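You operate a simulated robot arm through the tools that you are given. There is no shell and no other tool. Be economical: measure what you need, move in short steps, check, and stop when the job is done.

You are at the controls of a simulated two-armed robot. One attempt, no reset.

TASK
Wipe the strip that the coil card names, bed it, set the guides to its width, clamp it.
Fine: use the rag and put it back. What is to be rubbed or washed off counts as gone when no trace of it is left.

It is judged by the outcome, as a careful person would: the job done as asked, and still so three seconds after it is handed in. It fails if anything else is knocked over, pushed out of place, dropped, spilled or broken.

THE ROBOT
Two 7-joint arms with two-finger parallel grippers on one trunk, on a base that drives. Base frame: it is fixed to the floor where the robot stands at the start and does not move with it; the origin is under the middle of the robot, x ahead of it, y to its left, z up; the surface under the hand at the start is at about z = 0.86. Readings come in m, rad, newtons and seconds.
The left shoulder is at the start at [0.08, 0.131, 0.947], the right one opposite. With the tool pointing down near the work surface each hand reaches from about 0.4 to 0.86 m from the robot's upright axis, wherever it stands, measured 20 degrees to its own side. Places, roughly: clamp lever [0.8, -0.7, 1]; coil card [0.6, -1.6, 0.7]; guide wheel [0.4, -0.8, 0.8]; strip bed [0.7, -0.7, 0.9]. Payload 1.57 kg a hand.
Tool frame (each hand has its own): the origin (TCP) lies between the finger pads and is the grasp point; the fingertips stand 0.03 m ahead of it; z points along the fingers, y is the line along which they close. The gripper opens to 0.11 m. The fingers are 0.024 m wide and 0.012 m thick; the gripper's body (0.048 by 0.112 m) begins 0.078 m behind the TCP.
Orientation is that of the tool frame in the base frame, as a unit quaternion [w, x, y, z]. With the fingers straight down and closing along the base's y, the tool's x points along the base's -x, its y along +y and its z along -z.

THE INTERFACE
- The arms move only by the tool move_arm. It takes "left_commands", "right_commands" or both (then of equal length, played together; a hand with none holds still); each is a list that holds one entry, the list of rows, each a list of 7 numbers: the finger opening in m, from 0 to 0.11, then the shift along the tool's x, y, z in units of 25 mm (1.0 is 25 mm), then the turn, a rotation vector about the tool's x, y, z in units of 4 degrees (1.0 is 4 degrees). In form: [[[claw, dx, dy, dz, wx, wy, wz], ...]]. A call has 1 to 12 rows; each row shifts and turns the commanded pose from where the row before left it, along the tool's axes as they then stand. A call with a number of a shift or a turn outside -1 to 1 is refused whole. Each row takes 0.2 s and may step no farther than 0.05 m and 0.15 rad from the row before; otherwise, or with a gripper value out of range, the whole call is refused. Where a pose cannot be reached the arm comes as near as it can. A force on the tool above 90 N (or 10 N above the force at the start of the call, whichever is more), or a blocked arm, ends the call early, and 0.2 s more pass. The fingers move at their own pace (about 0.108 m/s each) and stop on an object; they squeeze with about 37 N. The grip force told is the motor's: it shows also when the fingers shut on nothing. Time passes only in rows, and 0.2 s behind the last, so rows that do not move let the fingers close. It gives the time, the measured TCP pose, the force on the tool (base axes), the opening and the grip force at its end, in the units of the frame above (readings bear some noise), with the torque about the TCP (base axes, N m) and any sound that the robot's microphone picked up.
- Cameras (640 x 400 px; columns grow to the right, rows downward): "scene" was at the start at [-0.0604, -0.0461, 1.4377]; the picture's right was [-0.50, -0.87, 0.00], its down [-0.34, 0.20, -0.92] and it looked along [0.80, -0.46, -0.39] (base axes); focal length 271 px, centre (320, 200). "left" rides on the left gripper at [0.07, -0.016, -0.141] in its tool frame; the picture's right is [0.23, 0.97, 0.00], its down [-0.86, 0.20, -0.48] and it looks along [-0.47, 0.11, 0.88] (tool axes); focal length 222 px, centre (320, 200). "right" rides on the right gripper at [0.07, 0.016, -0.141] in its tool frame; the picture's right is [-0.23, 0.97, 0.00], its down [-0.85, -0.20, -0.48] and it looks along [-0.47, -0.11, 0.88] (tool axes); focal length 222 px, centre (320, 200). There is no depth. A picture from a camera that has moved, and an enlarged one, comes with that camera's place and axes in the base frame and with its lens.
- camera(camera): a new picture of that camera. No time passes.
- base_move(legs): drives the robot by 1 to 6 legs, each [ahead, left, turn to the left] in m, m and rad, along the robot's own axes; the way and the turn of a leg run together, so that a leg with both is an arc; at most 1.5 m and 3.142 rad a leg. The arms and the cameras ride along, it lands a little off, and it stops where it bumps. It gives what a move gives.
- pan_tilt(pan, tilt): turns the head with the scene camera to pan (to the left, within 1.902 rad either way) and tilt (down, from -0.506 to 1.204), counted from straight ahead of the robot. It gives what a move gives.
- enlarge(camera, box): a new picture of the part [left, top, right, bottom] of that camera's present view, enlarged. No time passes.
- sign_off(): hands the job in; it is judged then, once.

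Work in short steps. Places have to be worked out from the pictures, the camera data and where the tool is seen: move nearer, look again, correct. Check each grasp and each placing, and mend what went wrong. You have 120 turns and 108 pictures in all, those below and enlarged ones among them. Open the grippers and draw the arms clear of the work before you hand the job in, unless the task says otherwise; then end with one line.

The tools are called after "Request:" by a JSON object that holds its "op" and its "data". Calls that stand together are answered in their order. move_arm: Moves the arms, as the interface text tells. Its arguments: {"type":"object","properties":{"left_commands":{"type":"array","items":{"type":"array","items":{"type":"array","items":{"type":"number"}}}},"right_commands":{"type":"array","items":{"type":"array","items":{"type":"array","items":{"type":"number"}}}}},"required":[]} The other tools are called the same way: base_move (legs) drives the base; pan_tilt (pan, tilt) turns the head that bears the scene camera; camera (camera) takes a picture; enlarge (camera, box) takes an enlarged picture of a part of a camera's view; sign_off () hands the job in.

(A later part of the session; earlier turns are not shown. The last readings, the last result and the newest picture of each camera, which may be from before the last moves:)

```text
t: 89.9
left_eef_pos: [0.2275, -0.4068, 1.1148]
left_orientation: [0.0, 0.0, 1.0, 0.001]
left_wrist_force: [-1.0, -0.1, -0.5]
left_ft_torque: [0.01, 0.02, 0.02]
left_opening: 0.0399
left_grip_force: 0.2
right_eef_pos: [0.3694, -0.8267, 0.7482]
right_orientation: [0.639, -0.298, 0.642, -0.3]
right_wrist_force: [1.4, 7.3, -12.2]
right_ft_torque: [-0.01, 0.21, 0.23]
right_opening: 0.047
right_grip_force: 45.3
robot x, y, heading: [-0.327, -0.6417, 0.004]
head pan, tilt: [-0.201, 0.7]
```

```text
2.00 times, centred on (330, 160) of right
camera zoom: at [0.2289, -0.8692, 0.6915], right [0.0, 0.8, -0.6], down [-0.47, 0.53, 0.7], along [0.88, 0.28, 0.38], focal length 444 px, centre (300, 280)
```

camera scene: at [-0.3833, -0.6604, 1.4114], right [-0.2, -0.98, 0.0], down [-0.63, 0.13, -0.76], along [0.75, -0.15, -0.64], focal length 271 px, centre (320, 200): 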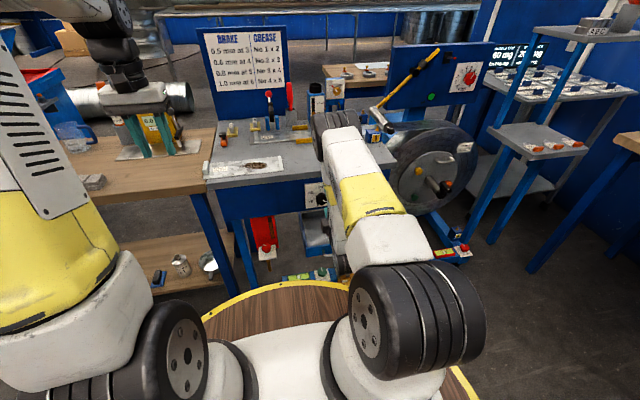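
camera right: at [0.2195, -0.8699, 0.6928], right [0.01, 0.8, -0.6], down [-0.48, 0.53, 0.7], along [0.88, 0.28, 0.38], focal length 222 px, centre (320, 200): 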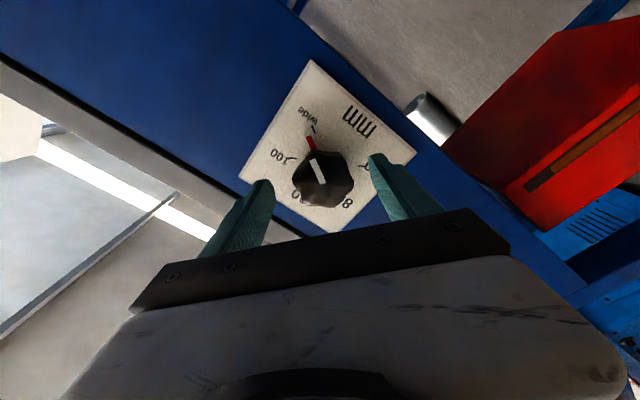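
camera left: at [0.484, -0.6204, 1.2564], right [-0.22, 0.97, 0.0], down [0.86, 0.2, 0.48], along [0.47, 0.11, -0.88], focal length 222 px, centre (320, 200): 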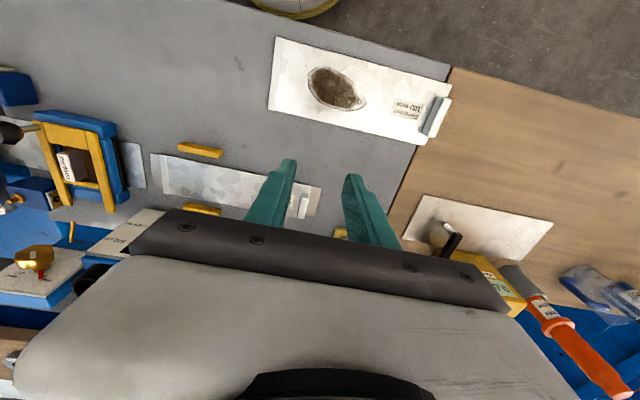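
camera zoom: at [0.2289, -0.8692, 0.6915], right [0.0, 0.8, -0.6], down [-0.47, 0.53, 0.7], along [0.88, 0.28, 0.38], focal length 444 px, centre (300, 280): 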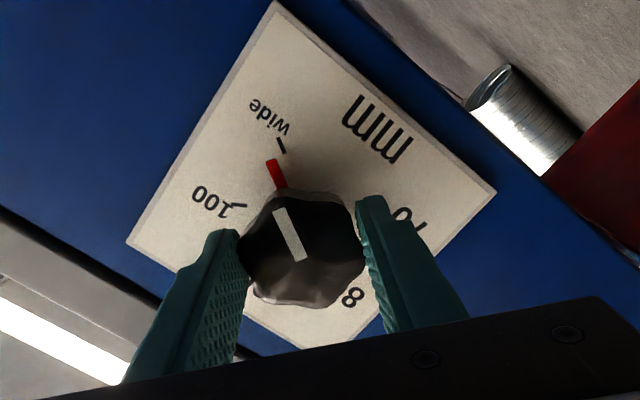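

Gripped (47 mm). Ease 1 mm along the closing line to centre, then turn counter-clockwise 44°.

Request:
{"op": "move_arm", "data": {"right_commands": [[[0.0, 0, 0.04, 0, 0, 0, 0], [0.0, 0, 0, 0, 0, 0, -1], [0.0, 0, 0, 0, 0, 0, -1], [0.0, 0, 0, 0, 0, 0, -1], [0.0, 0, 0, 0, 0, 0, -1], [0.0, 0, 0, 0, 0, 0, -1], [0.0, 0, 0, 0, 0, 0, -1], [0.0, 0, 0, 0, 0, 0, -1], [0.0, 0, 0, 0, 0, 0, -1], [0.0, 0, 0, 0, 0, 0, -1], [0.0, 0, 0, 0, 0, 0, -1], [0.0, 0, 0, 0, 0, 0, -1]]]}}

Request:
{"op": "camera", "data": {"camera": "right"}}

```text
t: 92.5
left_eef_pos: [0.2266, -0.4085, 1.1149]
left_orientation: [0.001, -0.001, 1.0, -0.001]
left_wrist_force: [0.0, -0.6, -0.4]
left_ft_torque: [0.02, 0.01, -0.02]
left_opening: 0.0401
left_grip_force: 0.1
right_eef_pos: [0.3691, -0.8282, 0.7503]
right_orientation: [-0.481, 0.515, -0.483, 0.52]
right_wrist_force: [-10.9, 7.9, 9.7]
right_ft_torque: [0.07, -0.13, -0.27]
right_opening: 0.0472
right_grip_force: 45.2
robot x, y, heading: [-0.3254, -0.6432, 0.003]
head pan, tilt: [-0.201, 0.7]
```

```text
42 pictures are left
camera right: at [0.2288, -0.8975, 0.7387], right [0.0, 0.16, -0.99], down [-0.47, 0.87, 0.14], along [0.88, 0.47, 0.08], focal length 222 px, centre (320, 200)
```

right: 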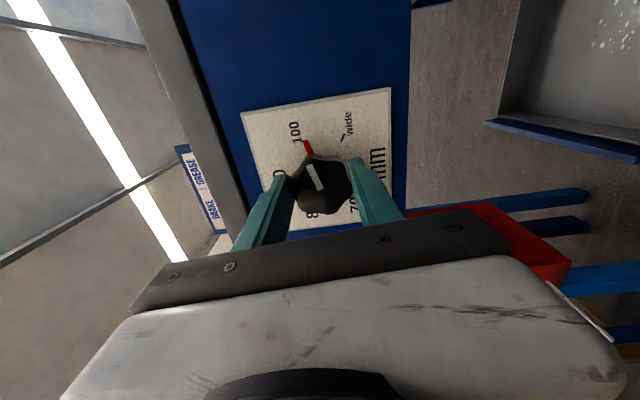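

The pointer is now near 100. Continue turning 48°.

Request:
{"op": "move_arm", "data": {"right_commands": [[[0.0, 0, 0, 0, 0, 0, -1], [0.0, 0, 0, 0, 0, 0, -1], [0.0, 0, 0, 0, 0, 0, -1], [0.0, 0, 0, 0, 0, 0, -1], [0.0, 0, 0, 0, 0, 0, -1], [0.0, 0, 0, 0, 0, 0, -1], [0.0, 0, 0, 0, 0, 0, -1], [0.0, 0, 0, 0, 0, 0, -1], [0.0, 0, 0, 0, 0, 0, -1], [0.0, 0, 0, 0, 0, 0, -1], [0.0, 0, 0, 0, 0, 0, -1], [0.0, 0, 0, 0, 0, 0, -1]]]}}

Request:
{"op": "enlarge", "data": {"camera": "right", "box": [220, 60, 440, 260]}}

```text
t: 95.1
left_eef_pos: [0.2264, -0.4064, 1.1141]
left_orientation: [0.0, -0.001, 1.0, 0.0]
left_wrist_force: [0.2, -0.2, -1.0]
left_ft_torque: [0.02, 0.0, 0.04]
left_opening: 0.0401
left_grip_force: 0.0
right_eef_pos: [0.3698, -0.8259, 0.7507]
right_orientation: [-0.23, 0.666, -0.229, 0.672]
right_wrist_force: [-3.9, 13.4, 27.7]
right_ft_torque: [0.06, 0.03, 0.64]
right_opening: 0.046
right_grip_force: 44.7
robot x, y, heading: [-0.324, -0.6462, 0.002]
head pan, tilt: [-0.201, 0.7]
```

```text
2.00 times, centred on (330, 160) of right
camera zoom: at [0.229, -0.8811, 0.7954], right [0.0, -0.63, -0.78], down [-0.47, 0.68, -0.56], along [0.88, 0.37, -0.29], focal length 444 px, centre (300, 280)
```

zoom: 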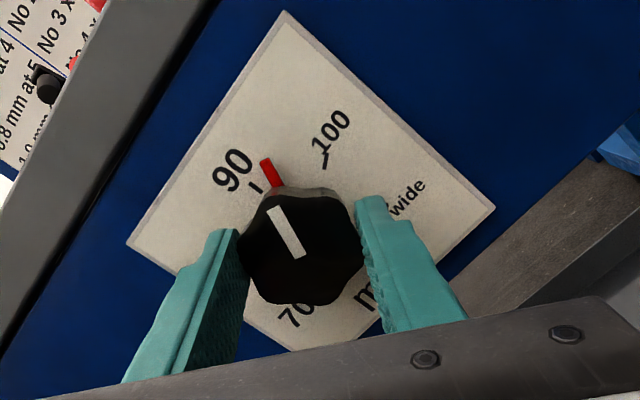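

Pointer is just short of 90. I correct the small side load and keep turning another 44°.

Request:
{"op": "move_arm", "data": {"right_commands": [[[0.0, 0.035, -0.05, 0, 0, 0, -1], [0.0, 0, 0, 0, 0, 0, -1], [0.0, 0, 0, 0, 0, 0, -1], [0.0, 0, 0, 0, 0, 0, -1], [0.0, 0, 0, 0, 0, 0, -1], [0.0, 0, 0, 0, 0, 0, -1], [0.0, 0, 0, 0, 0, 0, -1], [0.0, 0, 0, 0, 0, 0, -1], [0.0, 0, 0, 0, 0, 0, -1], [0.0, 0, 0, 0, 0, 0, -1], [0.0, 0, 0, 0, 0, 0, -1]]]}}

Request:
{"op": "enlarge", "data": {"camera": "right", "box": [220, 60, 440, 260]}}

```text
t: 97.5
left_eef_pos: [0.2266, -0.4073, 1.1149]
left_orientation: [0.0, 0.0, 1.0, -0.001]
left_wrist_force: [-0.4, -0.3, 1.0]
left_ft_torque: [0.0, -0.01, 0.01]
left_opening: 0.04
left_grip_force: 0.0
right_eef_pos: [0.3706, -0.8236, 0.7523]
right_orientation: [0.038, 0.705, 0.038, 0.707]
right_wrist_force: [1.6, 25.8, 5.6]
right_ft_torque: [0.05, -1.19, 0.6]
right_opening: 0.0461
right_grip_force: 44.9
robot x, y, heading: [-0.3298, -0.6446, 0.008]
head pan, tilt: [-0.201, 0.7]
```

```text
2.00 times, centred on (330, 160) of right
camera zoom: at [0.2292, -0.8332, 0.8224], right [0.0, -0.99, -0.12], down [-0.48, 0.11, -0.87], along [0.88, 0.06, -0.47], focal length 444 px, centre (300, 280)
```

zoom: 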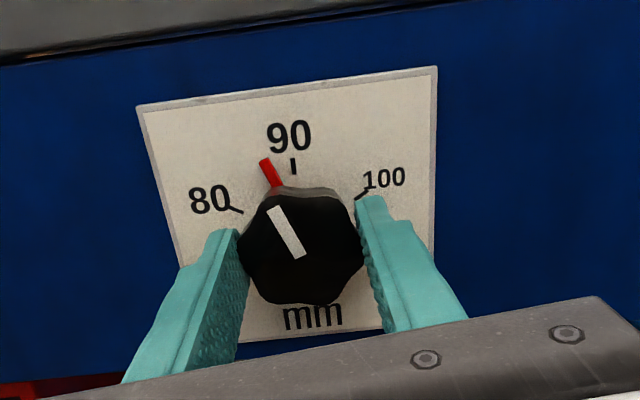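

About 15–20° left to 80. Correct the side load and turn 12° more.

Request:
{"op": "move_arm", "data": {"right_commands": [[[0.0, 0, -0.07, 0, 0, 0, -1], [0.0, 0, 0, 0, 0, 0, -1], [0.0, 0, 0, 0, 0, 0, -1], [0.0, 0, 0, 0, 0, 0, 0]]]}}

Request:
{"op": "enlarge", "data": {"camera": "right", "box": [260, 90, 380, 200]}}

```text
t: 98.5
left_eef_pos: [0.2258, -0.4072, 1.1142]
left_orientation: [0.0, -0.001, 1.0, 0.0]
left_wrist_force: [-0.2, -0.1, 0.4]
left_ft_torque: [0.01, -0.03, 0.01]
left_opening: 0.0403
left_grip_force: 0.0
right_eef_pos: [0.3696, -0.8249, 0.7509]
right_orientation: [0.112, 0.697, 0.11, 0.699]
right_wrist_force: [-5.1, 17.6, 12.7]
right_ft_torque: [0.01, -0.64, 1.36]
right_opening: 0.0461
right_grip_force: 45.2
robot x, y, heading: [-0.3262, -0.6474, 0.006]
head pan, tilt: [-0.201, 0.7]
```

```text
3.64 times, centred on (320, 145) of right
camera zoom: at [0.2291, -0.8174, 0.8225], right [0.0, -1.0, 0.09], down [-0.48, -0.07, -0.88], along [0.88, -0.04, -0.47], focal length 808 px, centre (320, 400)
```

zoom: 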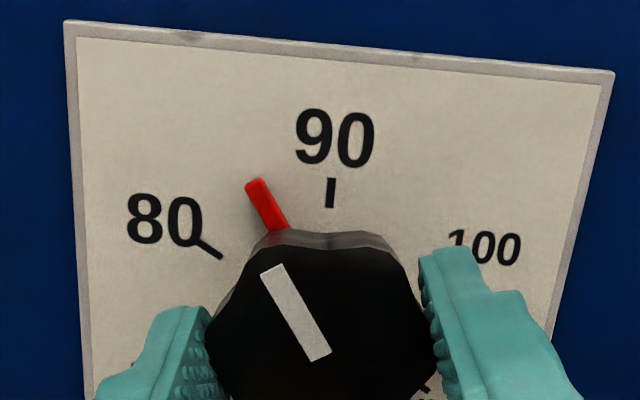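

Unprojecting, ticks are 60° apart and the pointer is at 30° past 90; 30° remain. Turn 28° more.

Request:
{"op": "move_arm", "data": {"right_commands": [[[0.0, 0.04, -0.04, 0, 0, 0, -1], [0.0, 0, 0, 0, 0, 0, -1], [0.0, 0, 0, 0, 0, 0, -1], [0.0, 0, 0, 0, 0, 0, -1], [0.0, 0, 0, 0, 0, 0, -1], [0.0, 0, 0, 0, 0, 0, -1], [0.0, 0, 0, 0, 0, 0, -1], [0.0, 0, 0, 0, 0, 0, 0]]]}}

Request:
{"op": "enlarge", "data": {"camera": "right", "box": [260, 90, 380, 200]}}

```text
t: 100.3
left_eef_pos: [0.227, -0.4077, 1.1148]
left_orientation: [0.0, -0.001, 1.0, 0.0]
left_wrist_force: [-0.2, -0.2, -0.4]
left_ft_torque: [0.0, -0.02, 0.04]
left_opening: 0.0401
left_grip_force: 0.0
right_eef_pos: [0.3703, -0.823, 0.7514]
right_orientation: [0.279, 0.651, 0.274, 0.65]
right_wrist_force: [8.3, 9.7, 8.2]
right_ft_torque: [0.0, 0.11, 0.78]
right_opening: 0.0462
right_grip_force: 45.2
robot x, y, heading: [-0.3275, -0.6449, -0.001]
head pan, tilt: [-0.201, 0.7]
```

```text
3.64 times, centred on (320, 145) of right
camera zoom: at [0.2295, -0.7838, 0.8112], right [-0.01, -0.84, 0.54], down [-0.48, -0.48, -0.74], along [0.88, -0.27, -0.4], focal length 808 px, centre (320, 400)
```

zoom: 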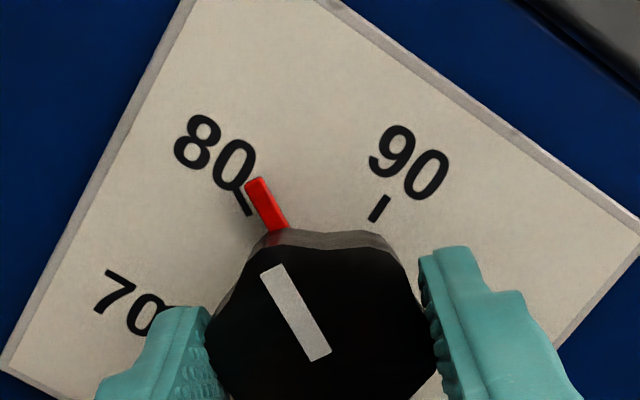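

The white bar unprojects to 60.4° – on the 80 tick. Release, retract a bit and verify dial and guides.

Request:
{"op": "move_arm", "data": {"right_commands": [[[0.08, 0, 0, 0, 0, 0, 0], [0.08, 0, 0, 0, 0, 0, 0], [0.08, 0, 0, -0.5, 0, 0, 0], [0.08, 0, 0, -1, 0, 0, 0], [0.08, 0, 0, -1, 0, 0, 0], [0.08, 0, 0, 0, 0, 0, 0]]]}}

Request:
{"op": "enlarge", "data": {"camera": "right", "box": [240, 70, 400, 200]}}

Request:
{"op": "camera", "data": {"camera": "scene"}}

```text
t: 101.7
left_eef_pos: [0.2328, -0.4099, 1.1121]
left_orientation: [-0.003, -0.001, 1.0, 0.001]
left_wrist_force: [-0.5, 0.1, -0.6]
left_ft_torque: [0.03, -0.02, -0.02]
left_opening: 0.04
left_grip_force: 0.2
right_eef_pos: [0.3134, -0.8301, 0.7514]
right_orientation: [0.281, 0.653, 0.266, 0.651]
right_wrist_force: [0.5, -0.4, -0.6]
right_ft_torque: [0.0, -0.01, 0.01]
right_opening: 0.08
right_grip_force: 0.1
robot x, y, heading: [-0.3304, -0.6446, 0.002]
head pan, tilt: [-0.201, 0.7]
```

```text
3.08 times, centred on (320, 135) of right
camera zoom: at [0.1743, -0.7894, 0.8118], right [-0.02, -0.84, 0.54], down [-0.48, -0.46, -0.74], along [0.88, -0.27, -0.4], focal length 684 px, centre (320, 400)
```

zoom: 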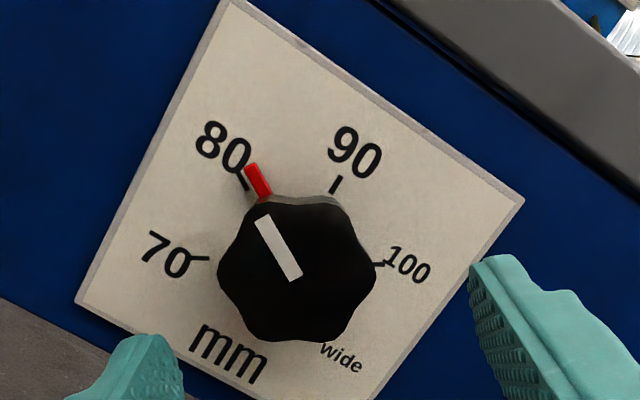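

```text
36 pictures are left
camera scene: at [-0.376, -0.6622, 1.4117], right [-0.2, -0.98, 0.0], down [-0.64, 0.13, -0.76], along [0.75, -0.15, -0.65], focal length 271 px, centre (320, 200)
```

scene: 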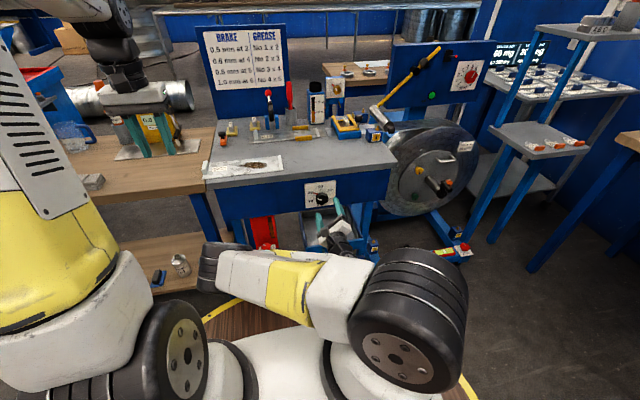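

Request:
{"op": "enlarge", "data": {"camera": "scene", "box": [200, 80, 340, 180]}}

Request:
{"op": "enlarge", "data": {"camera": "scene", "box": [300, 175, 345, 210]}}

```text
4.00 times, centred on (270, 130) of scene
camera zoom: at [-0.376, -0.6622, 1.4117], right [-0.2, -0.98, 0.0], down [-0.64, 0.13, -0.76], along [0.75, -0.15, -0.65], focal length 1084 px, centre (520, 480)
```

zoom: 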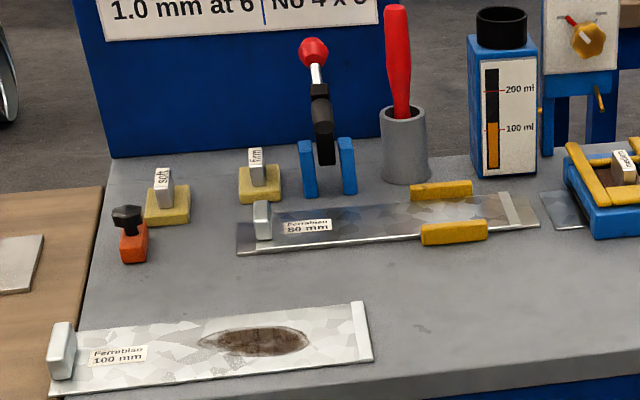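

```text
11.43 times, centred on (322, 192) of scene
camera zoom: at [-0.376, -0.6622, 1.4117], right [-0.2, -0.98, 0.0], down [-0.64, 0.13, -0.76], along [0.75, -0.15, -0.65], focal length 3097 px, centre (291, 286)
```

zoom: 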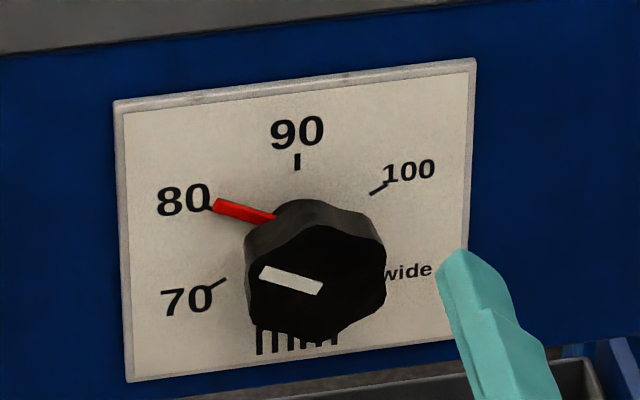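

Dial reads 80 (bar at ≈61°) and the guides hug the strip. Now I back the right hand out by undoing the roll, then raise it.

Request:
{"op": "move_arm", "data": {"right_commands": [[[0.06, 0, 0, -1, 0, 0, 1], [0.06, 0, 0, -1, 0, 0, 1], [0.06, 0, 0, 0, 0, 0, 1], [0.06, 0, 0, 0, 0, 0, 1], [0.06, 0, 0, 0, 0, 0, 1], [0.06, 0, 0, 0, 0, 0, 1], [0.06, 0, 0, 0, 0, 0, 1], [0.06, 0, 0, 0, 0, 0, 1], [0.06, 0, 0, 0, 0, 0, 1], [0.06, 0, 0, 0, 0, 0, 1], [0.06, 0, 0, 0, 0, 0, 1], [0.06, 0, 0, 0, 0, 0, 1]]]}}

Request:
{"op": "move_arm", "data": {"right_commands": [[[0.06, 0, 0, 0, 0, 0, 1], [0.06, 0, 0, 0, 0, 0, 1], [0.06, 0, 0, 0, 0, 0, 1], [0.06, 0, 0, 0, 0, 0, 1], [0.06, 0, 0, 0, 0, 0, 1], [0.06, 0, 0, 0, 0, 0, 1], [0.06, 0, 0, 0, 0, 0, 1], [0.06, 0, 0, 0, 0, 0, 1], [0.06, 0, 0, 0, 0, 0, 1], [0.06, 0, 0, 0, 0, 0, 1], [0.06, 0, 0, 0, 0, 0, 1], [0.06, 0, 0, 0, 0, 0, 1]]]}}

Request:
{"op": "move_arm", "data": {"right_commands": [[[0.06, 0, 0, 0, 0, 0, 1], [0.06, 0, 0, 0, 0, 0, 1], [0.06, 0, 0, 0, 0, 0, 1], [0.06, 0, 0, 0, 0, 0, 1], [0.06, 0, 0, 0, 0, 0, 1], [0.06, 0, 0, 0, 0, 0, 1], [0.06, 0, 0, 0, 0, 0, 1], [0.06, 0, 0, 0, 0, 0, 1], [0.06, 0, 0, 0, 0, 0, 1], [0.06, 0, 0, 0, 0, 0, 1], [0.06, 0, -0.5, 0, 0, 0, 0], [0.06, 0, -0.5, 0, 0, 0, 0]]]}}

Request:
{"op": "camera", "data": {"camera": "scene"}}

```text
t: 104.3
left_eef_pos: [0.2312, -0.4063, 1.1115]
left_orientation: [-0.003, -0.001, 1.0, 0.0]
left_wrist_force: [0.0, 0.3, 0.7]
left_ft_torque: [-0.02, -0.01, 0.0]
left_opening: 0.0398
left_grip_force: 0.0
right_eef_pos: [0.2624, -0.8263, 0.7516]
right_orientation: [-0.008, 0.706, -0.021, 0.708]
right_wrist_force: [-0.5, 0.0, -0.4]
right_ft_torque: [-0.01, -0.02, 0.0]
right_opening: 0.06
right_grip_force: 0.2
robot x, y, heading: [-0.3241, -0.6433, 0.001]
head pan, tilt: [-0.201, 0.7]
```

```text
t: 106.9
left_eef_pos: [0.2274, -0.409, 1.1139]
left_orientation: [0.0, -0.001, 1.0, 0.001]
left_wrist_force: [-0.9, 0.1, 0.5]
left_ft_torque: [0.0, -0.01, 0.03]
left_opening: 0.0399
left_grip_force: 0.0
right_eef_pos: [0.256, -0.8221, 0.7514]
right_orientation: [-0.298, 0.64, -0.301, 0.642]
right_wrist_force: [0.5, -0.6, -0.3]
right_ft_torque: [-0.02, -0.01, -0.03]
right_opening: 0.06
right_grip_force: 0.0
robot x, y, heading: [-0.3268, -0.6429, 0.005]
head pan, tilt: [-0.201, 0.7]
```

```text
t: 109.5
left_eef_pos: [0.2266, -0.4086, 1.1138]
left_orientation: [0.0, -0.001, 1.0, 0.0]
left_wrist_force: [0.1, -0.1, -0.3]
left_ft_torque: [-0.01, 0.02, 0.0]
left_opening: 0.0398
left_grip_force: 0.1
right_eef_pos: [0.2579, -0.8229, 0.7756]
right_orientation: [0.498, -0.499, 0.502, -0.501]
right_wrist_force: [-0.6, -0.9, 0.9]
right_ft_torque: [-0.02, 0.04, 0.0]
right_opening: 0.06
right_grip_force: 0.1
robot x, y, heading: [-0.3259, -0.6442, 0.004]
head pan, tilt: [-0.201, 0.7]
```

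```text
33 pictures are left
camera scene: at [-0.3833, -0.6604, 1.4114], right [-0.2, -0.98, 0.0], down [-0.63, 0.13, -0.76], along [0.75, -0.15, -0.64], focal length 271 px, centre (320, 200)
```

scene: 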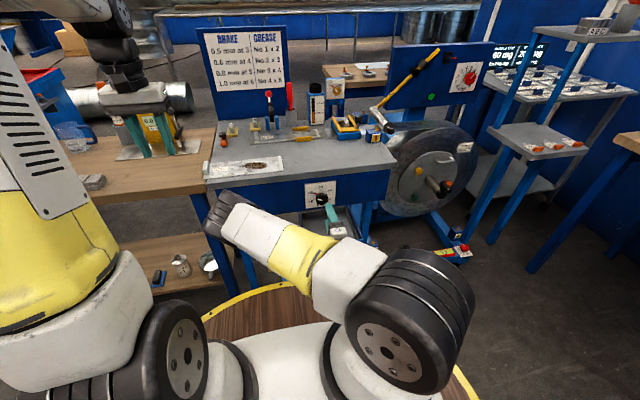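

Now raise the right hand 0.3 m (clear of the bench, x≤0.29).

Request:
{"op": "move_arm", "data": {"right_commands": [[[0.06, 0, -1, 0, 0, 0, 0], [0.06, 0, -1, 0, 0, 0, 0], [0.06, 0, -1, 0, 0, 0, 0], [0.06, 0, -1, 0, 0, 0, 0], [0.06, 0, -1, 0, 0, 0, 0], [0.06, 0, -1, 0, 0, 0, 0], [0.06, 0, -1, 0, 0, 0, 0], [0.06, 0, -1, 0, 0, 0, 0], [0.06, 0, -1, 0, 0, 0, 0], [0.06, 0, -1, 0, 0, 0, 0], [0.06, 0, -1, 0, 0, 0, 0], [0.06, 0, -1, 0, 0, 0, 0]]]}}

Request:
{"op": "camera", "data": {"camera": "scene"}}

```text
t: 112.1
left_eef_pos: [0.2263, -0.4083, 1.1142]
left_orientation: [0.0, -0.001, 1.0, 0.0]
left_wrist_force: [0.5, -1.4, -0.4]
left_ft_torque: [-0.02, 0.03, 0.02]
left_opening: 0.04
left_grip_force: 0.0
right_eef_pos: [0.2844, -0.8265, 1.0692]
right_orientation: [0.499, -0.499, 0.502, -0.501]
right_wrist_force: [0.3, -0.5, -0.2]
right_ft_torque: [0.01, 0.0, -0.03]
right_opening: 0.06
right_grip_force: 0.1
right hand out of reach, approached as far as the arm can: row 9, 10, 11, 12
robot x, y, heading: [-0.3246, -0.6443, 0.004]
head pan, tilt: [-0.201, 0.7]
```

```text
32 pictures are left
camera scene: at [-0.3831, -0.6603, 1.4114], right [-0.2, -0.98, 0.0], down [-0.63, 0.13, -0.76], along [0.75, -0.15, -0.64], focal length 271 px, centre (320, 200)
```

scene: 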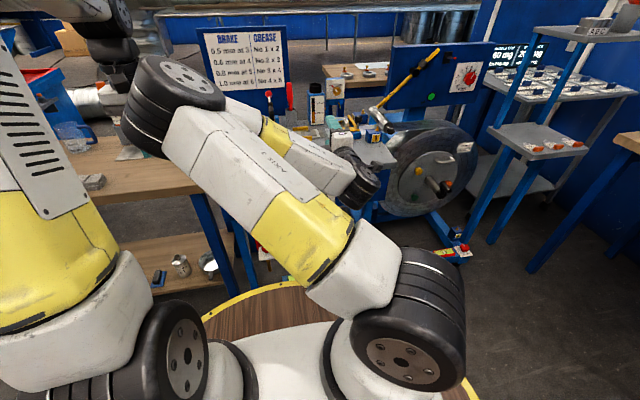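

The right arm's elbow is inboard now. I check what the right hand camera sees of the lever.

Request:
{"op": "camera", "data": {"camera": "right"}}

Request:
{"op": "enlarge", "data": {"camera": "scene", "box": [225, 75, 335, 145]}}

```text
31 pictures are left
camera right: at [0.1432, -0.8956, 1.0531], right [0.0, 0.23, -0.97], down [-0.47, 0.86, 0.2], along [0.88, 0.46, 0.11], focal length 222 px, centre (320, 200)
```

right: 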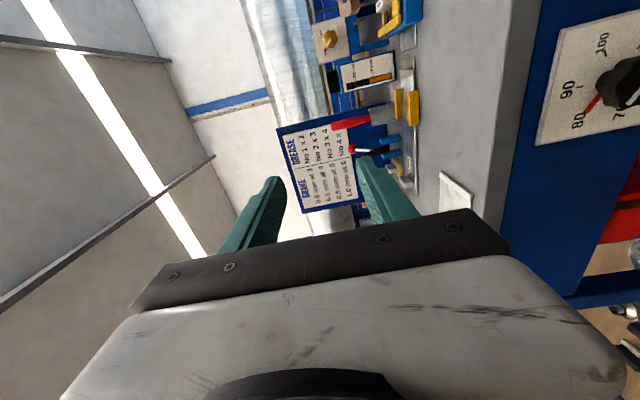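

```text
5.71 times, centred on (280, 110) of scene
camera zoom: at [-0.3831, -0.6603, 1.4114], right [-0.2, -0.98, 0.0], down [-0.63, 0.13, -0.76], along [0.75, -0.15, -0.64], focal length 1549 px, centre (549, 714)
```

zoom: 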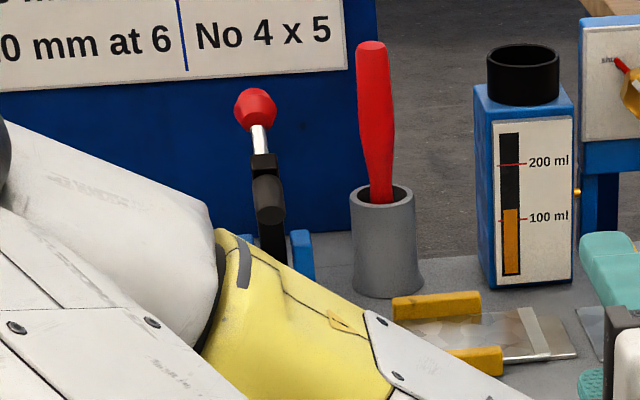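

Request:
{"op": "enlarge", "data": {"camera": "right", "box": [330, 100, 430, 200]}}

```text
4.00 times, centred on (380, 150) of right
camera zoom: at [0.1432, -0.8956, 1.0531], right [0.0, 0.23, -0.97], down [-0.47, 0.86, 0.2], along [0.88, 0.46, 0.11], focal length 888 px, centre (80, 400)
```

zoom: 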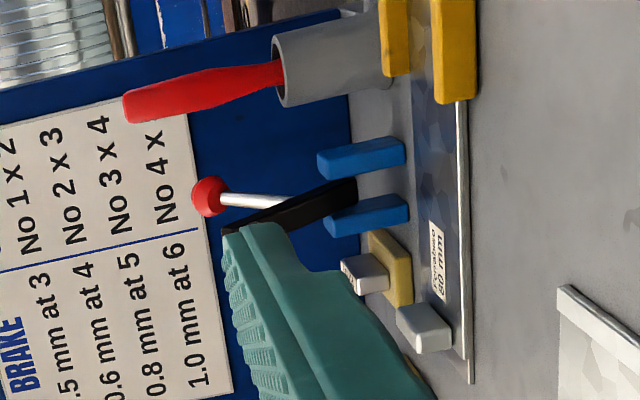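

The lever is a single arm: black clamp arm and ball handle stand upright; it must swing toward the robot and down. I pitch the right hand down again while moving it right and see where the elbow goes.

Request:
{"op": "move_arm", "data": {"right_commands": [[[0.06, 0.6, 0, 0, -1, 0, 0], [0.06, 0.6, 0, 0, -1, 0, 0], [0.06, 0.6, 0, 0, -1, 0, 0], [0.06, 0.6, 0, 0, -1, 0, 0], [0.06, 0.6, 0, 0, -1, 0, 0], [0.06, 0.6, 0, 0, -1, 0, 0], [0.06, 0.6, 0, 0, -1, 0, 0], [0.06, 0.6, 0, 0, -1, 0, 0], [0.06, 0.6, 0, 0, -1, 0, 0], [0.06, 0.6, 0, 0, -1, 0, 0], [0.06, 0.6, 0, 0, -1, 0, 0], [0.06, 0.6, 0, 0, -1, 0, 0]]]}}

Request:
{"op": "move_arm", "data": {"right_commands": [[[0.06, 0.6, 0, 0, -1, 0, 0], [0.06, 0.6, 0, 0, -1, 0, 0], [0.06, 0, 0, 0, -1, 0, 0], [0.06, 0, 0, 0, -1, 0, 0], [0.06, 0, 0, 0, -1, 0, 0], [0.06, 0, 0, 0, -1, 0, 0], [0.06, 0, 0, 0, -1, 0, 0], [0.06, 0, 0, 0, -1, 0, 0], [0.06, 0, 0, 0, -1, 0, 0], [0.06, 0, 0, 0, -1, 0, 0], [0.06, 0, 0, 0, -0.5, 0, 0], [0.06, 0, 0, 0, 0, 0, 0]]]}}

Request:
{"op": "camera", "data": {"camera": "scene"}}

```text
t: 114.7
left_eef_pos: [0.2274, -0.4079, 1.1141]
left_orientation: [0.001, -0.001, 1.0, 0.0]
left_wrist_force: [0.3, 0.0, -1.0]
left_ft_torque: [0.03, 0.03, 0.01]
left_opening: 0.0401
left_grip_force: 0.0
right_eef_pos: [0.2838, -1.007, 1.0689]
right_orientation: [0.252, -0.658, 0.662, -0.254]
right_wrist_force: [0.3, -0.1, -0.8]
right_ft_torque: [-0.04, 0.0, 0.0]
right_opening: 0.0598
right_grip_force: 0.0
robot x, y, heading: [-0.3247, -0.6424, -0.002]
head pan, tilt: [-0.201, 0.7]
```

```text
t: 117.3
left_eef_pos: [0.2261, -0.4089, 1.114]
left_orientation: [-0.001, -0.001, 1.0, 0.0]
left_wrist_force: [-0.8, -0.2, 0.7]
left_ft_torque: [0.02, 0.01, 0.02]
left_opening: 0.0399
left_grip_force: 0.0
right_eef_pos: [0.2832, -1.0366, 1.0696]
right_orientation: [0.0, -0.705, 0.709, 0.001]
right_wrist_force: [-0.3, 0.8, 0.8]
right_ft_torque: [0.02, -0.03, 0.02]
right_opening: 0.0601
right_grip_force: 0.2
robot x, y, heading: [-0.3252, -0.6444, 0.002]
head pan, tilt: [-0.201, 0.7]
```

```text
28 pictures are left
camera scene: at [-0.3833, -0.6604, 1.4114], right [-0.2, -0.98, 0.0], down [-0.63, 0.13, -0.76], along [0.75, -0.15, -0.64], focal length 271 px, centre (320, 200)
```

scene: 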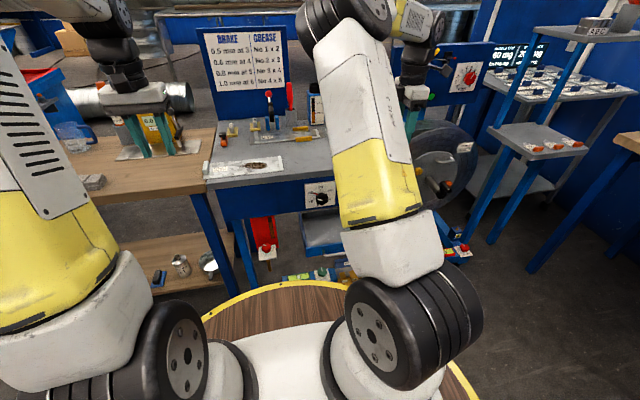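

Right arm is out of the centre. I draw the right hand back and up, then drive right 0.18 and forward 0.33 for the left hand to reach the lever.

Request:
{"op": "move_arm", "data": {"right_commands": [[[0.06, 0, 0.8, -1, 0, 0, 0], [0.06, 0, 0.8, -1, 0, 0, 0], [0.06, 0, 0.8, -1, 0, 0, 0], [0.06, 0, 0.8, -1, 0, 0, 0], [0.06, 0, 0.8, -1, 0, 0, 0], [0.06, 0, 0.8, -1, 0, 0, 0]]]}}

Request:
{"op": "base_move", "data": {"legs": [[0, -0.18, 0], [0.325, 0, 0]]}}

Request:
{"op": "pan_tilt", "data": {"pan": 0.1, "tilt": 0.5}}

Request:
{"op": "camera", "data": {"camera": "scene"}}

```text
t: 118.7
left_eef_pos: [0.2276, -0.407, 1.1155]
left_orientation: [0.0, 0.0, 1.0, 0.0]
left_wrist_force: [0.3, -0.9, -0.3]
left_ft_torque: [0.01, 0.05, 0.0]
left_opening: 0.0401
left_grip_force: 0.0
right_eef_pos: [0.1639, -1.0342, 1.2189]
right_orientation: [0.0, -0.705, 0.709, 0.0]
right_wrist_force: [0.1, -0.6, -0.6]
right_ft_torque: [0.02, -0.02, -0.03]
right_opening: 0.0599
right_grip_force: 0.1
robot x, y, heading: [-0.3259, -0.6422, 0.001]
head pan, tilt: [-0.201, 0.7]
```

```text
t: 122.0
left_eef_pos: [0.5512, -0.5845, 1.1146]
left_orientation: [0.001, -0.002, 1.0, 0.0]
left_wrist_force: [0.0, 0.4, -0.2]
left_ft_torque: [-0.02, 0.03, 0.01]
left_opening: 0.04
left_grip_force: 0.1
right_eef_pos: [0.4898, -1.2129, 1.2185]
right_orientation: [0.0, -0.706, 0.708, 0.0]
right_wrist_force: [-0.3, -0.2, -0.3]
right_ft_torque: [0.03, 0.01, 0.03]
right_opening: 0.06
right_grip_force: 0.1
robot x, y, heading: [0.0002, -0.8225, 0.004]
head pan, tilt: [-0.201, 0.7]
```

```text
t: 122.8
left_eef_pos: [0.5516, -0.5847, 1.1147]
left_orientation: [-0.001, -0.002, 1.0, 0.0]
left_wrist_force: [0.0, -0.9, -0.1]
left_ft_torque: [-0.02, -0.01, 0.01]
left_opening: 0.04
left_grip_force: 0.1
right_eef_pos: [0.4902, -1.2125, 1.2178]
right_orientation: [0.001, -0.706, 0.708, 0.0]
right_wrist_force: [0.2, 0.6, 0.6]
right_ft_torque: [0.01, 0.01, -0.01]
right_opening: 0.0602
right_grip_force: 0.0
robot x, y, heading: [-0.0004, -0.8186, 0.001]
head pan, tilt: [0.099, 0.499]
```

```text
27 pictures are left
camera scene: at [-0.0504, -0.8127, 1.4291], right [0.1, -0.99, 0.0], down [-0.48, -0.05, -0.88], along [0.87, 0.09, -0.48], focal length 271 px, centre (320, 200)
```

scene: 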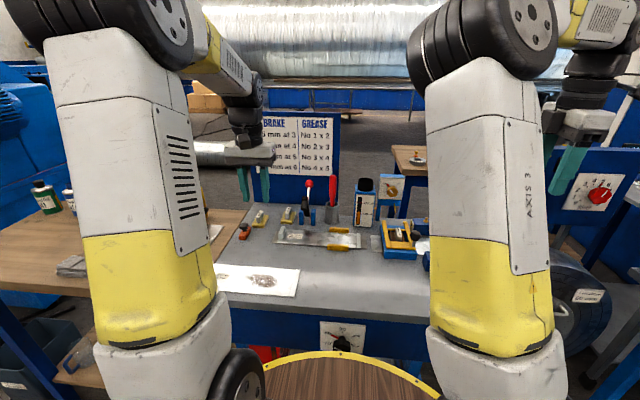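

Request:
{"op": "enlarge", "data": {"camera": "scene", "box": [265, 165, 375, 255]}}

Request:
{"op": "camera", "data": {"camera": "left"}}

```text
4.44 times, centred on (320, 210) of scene
camera zoom: at [-0.0504, -0.8127, 1.4291], right [0.1, -0.99, 0.0], down [-0.48, -0.05, -0.88], along [0.87, 0.09, -0.48], focal length 1204 px, centre (320, 156)
```

zoom: 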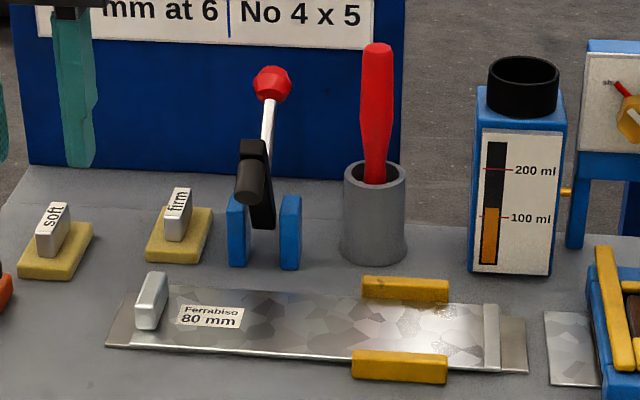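

```text
25 pictures are left
camera left: at [0.4833, -0.6016, 1.2563], right [-0.23, 0.97, 0.0], down [0.85, 0.2, 0.48], along [0.47, 0.11, -0.88], focal length 222 px, centre (320, 200)
```

left: 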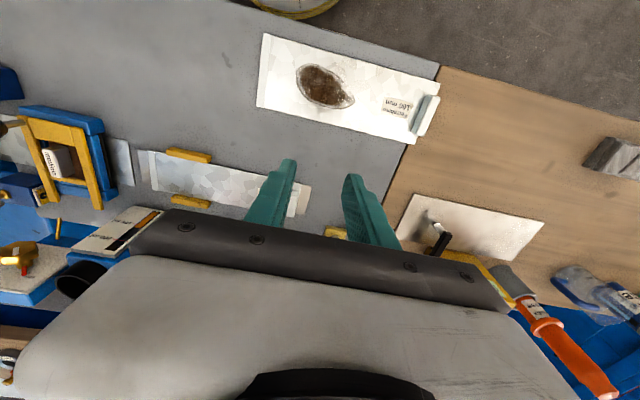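

Stereo puts the ball at (0.863,−0.676,0.997), pivot ≈(0.795, 0.905), pad facing the robot at (0.745, 0.97). I'll tilt the left hand 32° forward for reach, and bring it short of the ball.

Request:
{"op": "move_arm", "data": {"left_commands": [[[0.07, 0, 0, 0, 0, -1, 0], [0.07, 0, 0, 0, 0, -1, 0], [0.07, 0, 0, 0, 0, -1, 0], [0.07, 0, 0, 0, 0, -1, 0], [0.07, 0, 0, 0, 0, -1, 0], [0.07, 0, 0, 0, 0, -1, 0], [0.07, 0, 0, 0, 0, -1, 0], [0.07, 0, 0, 0, 0, -1, 0], [0.07, 0, 0, 0, 0, 0, 0]]]}}

Request:
{"op": "move_arm", "data": {"left_commands": [[[0.07, -0.81, -0.366, 0.65, 0, 0, 0], [0.07, -0.81, -0.366, 0.65, 0, 0, 0], [0.07, -0.81, -0.366, 0.65, 0, 0, 0], [0.07, -0.81, -0.366, 0.65, 0, 0, 0], [0.07, -0.81, -0.366, 0.65, 0, 0, 0], [0.07, -0.81, -0.366, 0.65, 0, 0, 0], [0.07, -0.81, -0.366, 0.65, 0, 0, 0], [0.07, -0.81, -0.366, 0.65, 0, 0, 0], [0.07, -0.81, -0.366, 0.6, 0, 0, 0], [0.07, 0, 0, 0, 0, 0, 0]]]}}

Request:
{"op": "camera", "data": {"camera": "scene"}}

Request:
{"op": "camera", "data": {"camera": "left"}}

```text
t: 124.8
left_eef_pos: [0.553, -0.5844, 1.1157]
left_orientation: [0.275, -0.002, 0.961, 0.0]
left_wrist_force: [-0.2, -0.2, -0.1]
left_ft_torque: [-0.02, 0.03, 0.01]
left_opening: 0.0699
left_grip_force: 0.0
right_eef_pos: [0.4889, -1.2126, 1.2184]
right_orientation: [0.0, -0.706, 0.708, 0.0]
right_wrist_force: [0.5, 1.2, -0.3]
right_ft_torque: [0.0, 0.0, -0.02]
right_opening: 0.0601
right_grip_force: 0.0
robot x, y, heading: [0.0016, -0.8235, 0.0]
head pan, tilt: [0.099, 0.499]
```

```text
t: 127.0
left_eef_pos: [0.7841, -0.6659, 1.0874]
left_orientation: [0.275, -0.001, 0.961, 0.001]
left_wrist_force: [0.4, -0.1, -0.5]
left_ft_torque: [0.01, 0.04, 0.01]
left_opening: 0.0698
left_grip_force: 0.0
right_eef_pos: [0.4893, -1.2129, 1.219]
right_orientation: [0.0, -0.705, 0.709, 0.0]
right_wrist_force: [0.1, -1.0, 0.8]
right_ft_torque: [-0.03, 0.02, -0.02]
right_opening: 0.0599
right_grip_force: 0.1
robot x, y, heading: [-0.0013, -0.8235, 0.005]
head pan, tilt: [0.099, 0.499]
```

```text
24 pictures are left
camera scene: at [-0.0504, -0.8127, 1.4291], right [0.1, -0.99, 0.0], down [-0.48, -0.05, -0.88], along [0.87, 0.09, -0.48], focal length 271 px, centre (320, 200)
```

scene: 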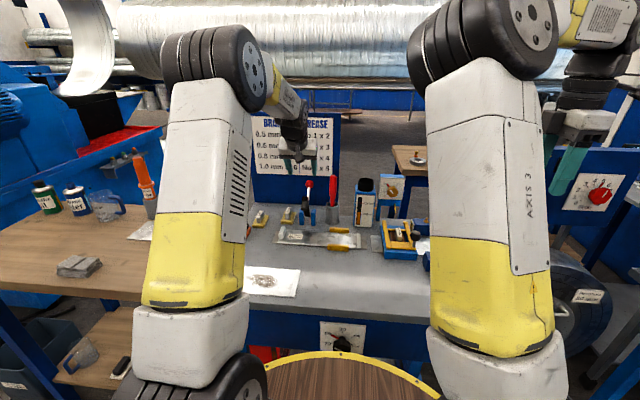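

```text
23 pictures are left
camera left: at [0.6509, -0.6836, 1.1705], right [-0.2, 0.97, -0.12], down [0.47, 0.2, 0.86], along [0.86, 0.11, -0.5], focal length 222 px, centre (320, 200)
```

left: 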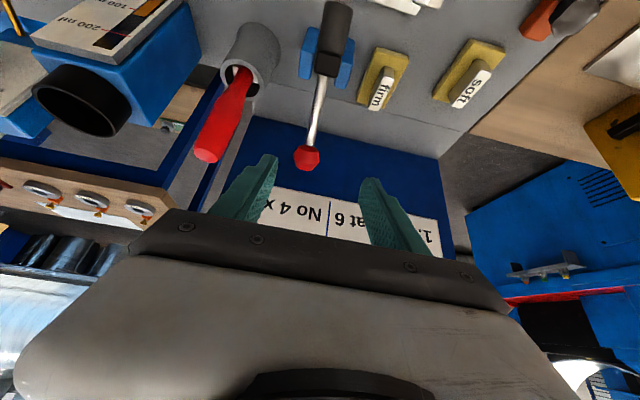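

Ball confirmed at (0.863,−0.679,0.995). I align and slide the open fingers over it.

Request:
{"op": "move_arm", "data": {"left_commands": [[[0.07, -0.39, -0.26, 0.3, 0, 0, 0], [0.07, -0.38, -0.26, 0.6, 0, 0, 0], [0.07, 0, 0, 0.9, 0, 0, 0], [0.07, 0, 0, 0.9, 0, 0, 0], [0.07, 0, 0, 0.9, 0, 0, 0], [0.07, 0, 0, 0.7, 0, 0, 0], [0.07, 0, 0, 0.4, 0, 0, 0], [0.07, 0, 0, 0, 0, 0, 0]]]}}

Request:
{"op": "camera", "data": {"camera": "left"}}

Request:
{"op": "enlarge", "data": {"camera": "scene", "box": [265, 145, 375, 235]}}

```text
t: 128.8
left_eef_pos: [0.8616, -0.6807, 0.9984]
left_orientation: [0.276, -0.002, 0.961, 0.0]
left_wrist_force: [-0.3, 0.0, 0.1]
left_ft_torque: [0.01, -0.03, -0.01]
left_opening: 0.0701
left_grip_force: 0.0
right_eef_pos: [0.4891, -1.2134, 1.2187]
right_orientation: [0.0, -0.706, 0.709, 0.001]
right_wrist_force: [0.3, 0.5, 0.1]
right_ft_torque: [0.0, 0.0, -0.02]
right_opening: 0.0601
right_grip_force: 0.1
robot x, y, heading: [-0.0036, -0.82, 0.003]
head pan, tilt: [0.099, 0.499]
```

```text
22 pictures are left
camera left: at [0.7291, -0.6976, 1.0818], right [-0.2, 0.97, -0.12], down [0.47, 0.2, 0.86], along [0.86, 0.11, -0.5], focal length 222 px, centre (320, 200)
```

left: 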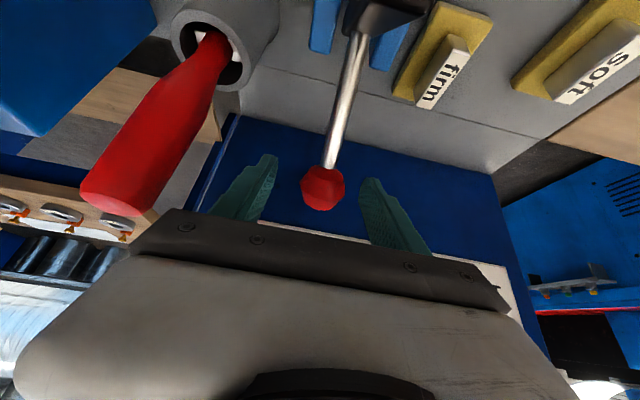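

```text
4.44 times, centred on (320, 190) of scene
camera zoom: at [-0.0503, -0.8127, 1.4291], right [0.1, -0.99, 0.0], down [-0.48, -0.05, -0.88], along [0.87, 0.09, -0.48], focal length 1204 px, centre (320, 244)
```

zoom: 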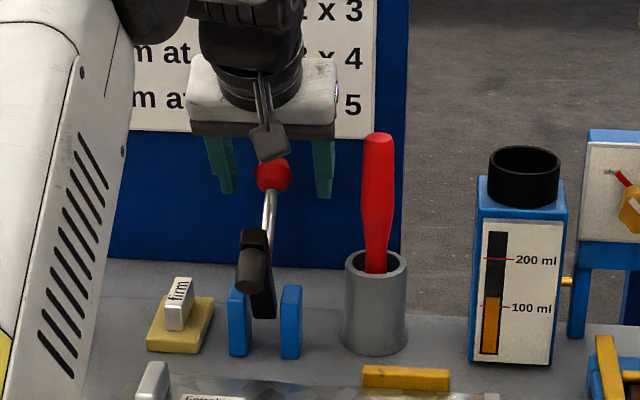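

The ball sits at the grasp point. Close on it.

Request:
{"op": "move_arm", "data": {"left_commands": [[[0.0, 0, 0, 0, 0, 0, 0], [0.0, 0, 0, 0, 0, 0, 0], [0.0, 0, 0, 0, 0, 0, 0]]]}}

```text
t: 129.6
left_eef_pos: [0.8614, -0.6799, 0.9987]
left_orientation: [0.276, -0.001, 0.961, 0.0]
left_wrist_force: [1.0, 3.4, -0.2]
left_ft_torque: [0.04, -0.12, 0.03]
left_opening: 0.0333
left_grip_force: 41.0
right_eef_pos: [0.4902, -1.212, 1.2194]
right_orientation: [0.0, -0.706, 0.708, 0.0]
right_wrist_force: [-1.0, 0.0, 0.1]
right_ft_torque: [0.03, 0.0, -0.02]
right_opening: 0.0601
right_grip_force: 0.1
robot x, y, heading: [0.0037, -0.8224, 0.004]
head pan, tilt: [0.099, 0.499]
```

Ball held (33 mm). I start the arc toward the robot with four rows and check forces.

Request:
{"op": "move_arm", "data": {"left_commands": [[[0.0, 0.27, 0, -0.56, 0, 0, 0], [0.0, 0.36, 0, -0.53, 0, 0, 0], [0.0, 0.43, 0, -0.48, 0, 0, 0], [0.0, 0.49, 0, -0.41, 0, 0, 0], [0.0, 0, 0, 0, 0, 0, 0]]]}}

Request:
{"op": "enlarge", "data": {"camera": "scene", "box": [265, 145, 375, 235]}}

```text
t: 130.8
left_eef_pos: [0.8037, -0.6801, 1.022]
left_orientation: [0.277, -0.002, 0.961, 0.001]
left_wrist_force: [11.5, 8.4, 6.1]
left_ft_torque: [0.06, -1.24, 0.0]
left_opening: 0.0331
left_grip_force: 42.0
right_eef_pos: [0.4912, -1.2122, 1.2191]
right_orientation: [0.001, -0.706, 0.708, 0.0]
right_wrist_force: [0.8, 0.4, -0.2]
right_ft_torque: [-0.01, 0.01, 0.05]
right_opening: 0.0602
right_grip_force: 0.0
robot x, y, heading: [-0.0015, -0.8236, 0.009]
head pan, tilt: [0.099, 0.499]
```

```text
4.44 times, centred on (320, 190) of scene
camera zoom: at [-0.0501, -0.8123, 1.4291], right [0.1, -0.99, 0.0], down [-0.48, -0.05, -0.88], along [0.87, 0.09, -0.48], focal length 1204 px, centre (320, 244)
```

zoom: 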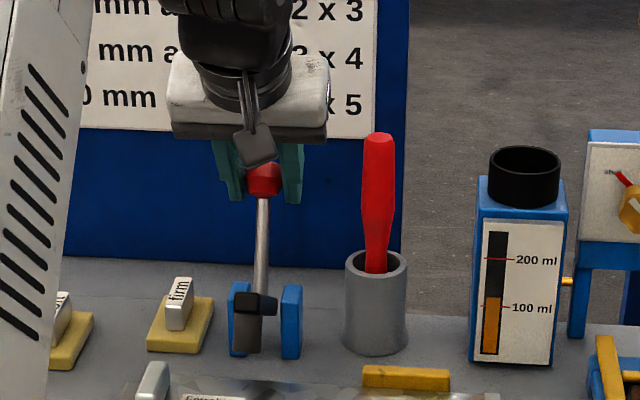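

The pad already swings down, close to the strip. Continue in small steps.

Request:
{"op": "move_arm", "data": {"left_commands": [[[0.0, 0.54, 0, -0.34, 0, 0, 0], [0.0, 0.58, 0, -0.26, 0, 0, 0], [0.0, 0, 0, 0, 0, 0, 0]]]}}

Request:
{"op": "enlarge", "data": {"camera": "scene", "box": [265, 145, 375, 235]}}

```text
t: 131.6
left_eef_pos: [0.771, -0.6805, 1.0192]
left_orientation: [0.277, -0.002, 0.961, 0.001]
left_wrist_force: [6.7, 5.6, 14.3]
left_ft_torque: [0.05, -1.21, 0.04]
left_opening: 0.0331
left_grip_force: 40.9
right_eef_pos: [0.4904, -1.2119, 1.2191]
right_orientation: [0.0, -0.705, 0.709, 0.0]
right_wrist_force: [0.1, 0.3, -0.8]
right_ft_torque: [0.02, 0.0, 0.0]
right_opening: 0.0599
right_grip_force: 0.0
robot x, y, heading: [0.0014, -0.8196, 0.002]
head pan, tilt: [0.099, 0.499]
```

```text
4.44 times, centred on (320, 190) of scene
camera zoom: at [-0.0507, -0.8125, 1.4291], right [0.1, -0.99, 0.0], down [-0.48, -0.05, -0.88], along [0.87, 0.09, -0.48], focal length 1204 px, centre (320, 244)
```

zoom: 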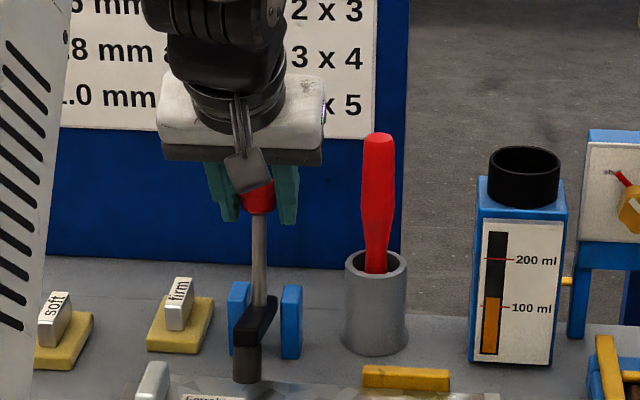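

Pad end is nearly at the strip. Two more rows, checking force.

Request:
{"op": "move_arm", "data": {"left_commands": [[[0.0, 0.62, 0, -0.18, 0, 0, 0], [0.0, 0.4, 0, 0.0, 0, 0, 0], [0.0, 0, 0, 0, 0, 0, 0]]]}}

Request:
{"op": "enlarge", "data": {"camera": "scene", "box": [265, 155, 375, 245]}}

```text
t: 132.4
left_eef_pos: [0.7464, -0.6789, 1.0098]
left_orientation: [0.277, -0.002, 0.961, 0.0]
left_wrist_force: [3.7, 9.5, 17.4]
left_ft_torque: [0.04, -1.24, 0.15]
left_opening: 0.0332
left_grip_force: 40.9
right_eef_pos: [0.4903, -1.2119, 1.2186]
right_orientation: [0.001, -0.706, 0.709, -0.001]
right_wrist_force: [-0.8, -0.8, 0.4]
right_ft_torque: [0.03, -0.01, 0.0]
right_opening: 0.0599
right_grip_force: 0.2
robot x, y, heading: [-0.0005, -0.8213, -0.001]
head pan, tilt: [0.099, 0.499]
```

```text
4.44 times, centred on (320, 200) of scene
camera zoom: at [-0.0509, -0.8123, 1.4291], right [0.1, -0.99, 0.0], down [-0.48, -0.05, -0.88], along [0.87, 0.09, -0.48], focal length 1204 px, centre (320, 200)
```

zoom: 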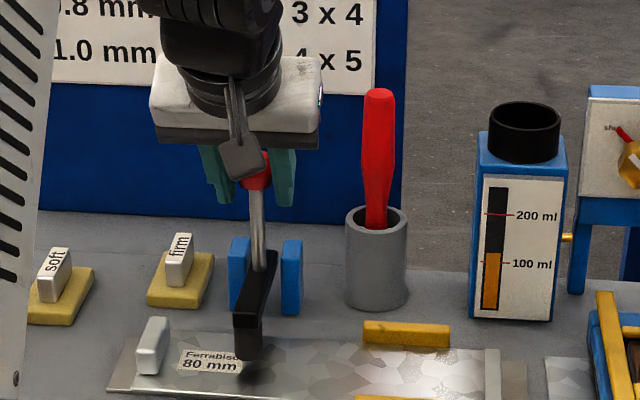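

Pivot refits to (0.795,0.92), r=0.102; pad still slightly above the strip. Continue along the arc.

Request:
{"op": "move_arm", "data": {"left_commands": [[[0.0, 0.54, 0, 0.01, 0, 0, 0], [0.0, 0.28, 0, 0.04, 0, 0, 0], [0.0, 0, 0, 0, 0, 0, 0]]]}}

Request:
{"op": "enlarge", "data": {"camera": "scene", "box": [265, 155, 375, 245]}}

```text
t: 133.2
left_eef_pos: [0.7269, -0.6842, 0.9935]
left_orientation: [0.272, 0.001, 0.962, 0.0]
left_wrist_force: [-1.3, -1.4, -1.1]
left_ft_torque: [0.01, -0.12, 0.0]
left_opening: 0.0
left_grip_force: 20.7
right_eef_pos: [0.4894, -1.214, 1.2194]
right_orientation: [0.0, -0.705, 0.709, 0.0]
right_wrist_force: [-0.1, 0.4, 0.3]
right_ft_torque: [-0.04, 0.0, 0.0]
right_opening: 0.06
right_grip_force: 0.0
robot x, y, heading: [-0.0057, -0.8239, -0.0]
head pan, tilt: [0.099, 0.499]
```

```text
4.44 times, centred on (320, 200) of scene
camera zoom: at [-0.0507, -0.8127, 1.4291], right [0.1, -0.99, 0.0], down [-0.48, -0.05, -0.88], along [0.87, 0.09, -0.48], focal length 1204 px, centre (320, 200)
```

zoom: 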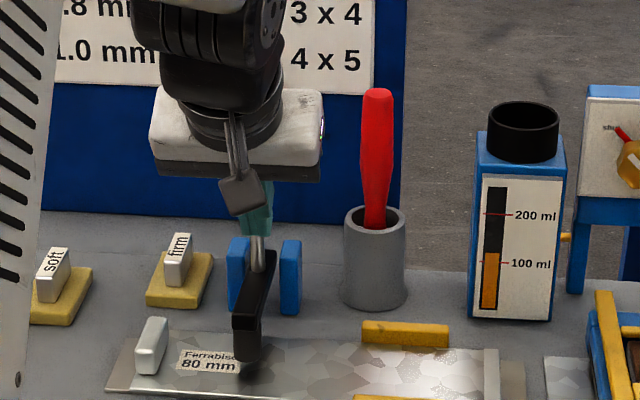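

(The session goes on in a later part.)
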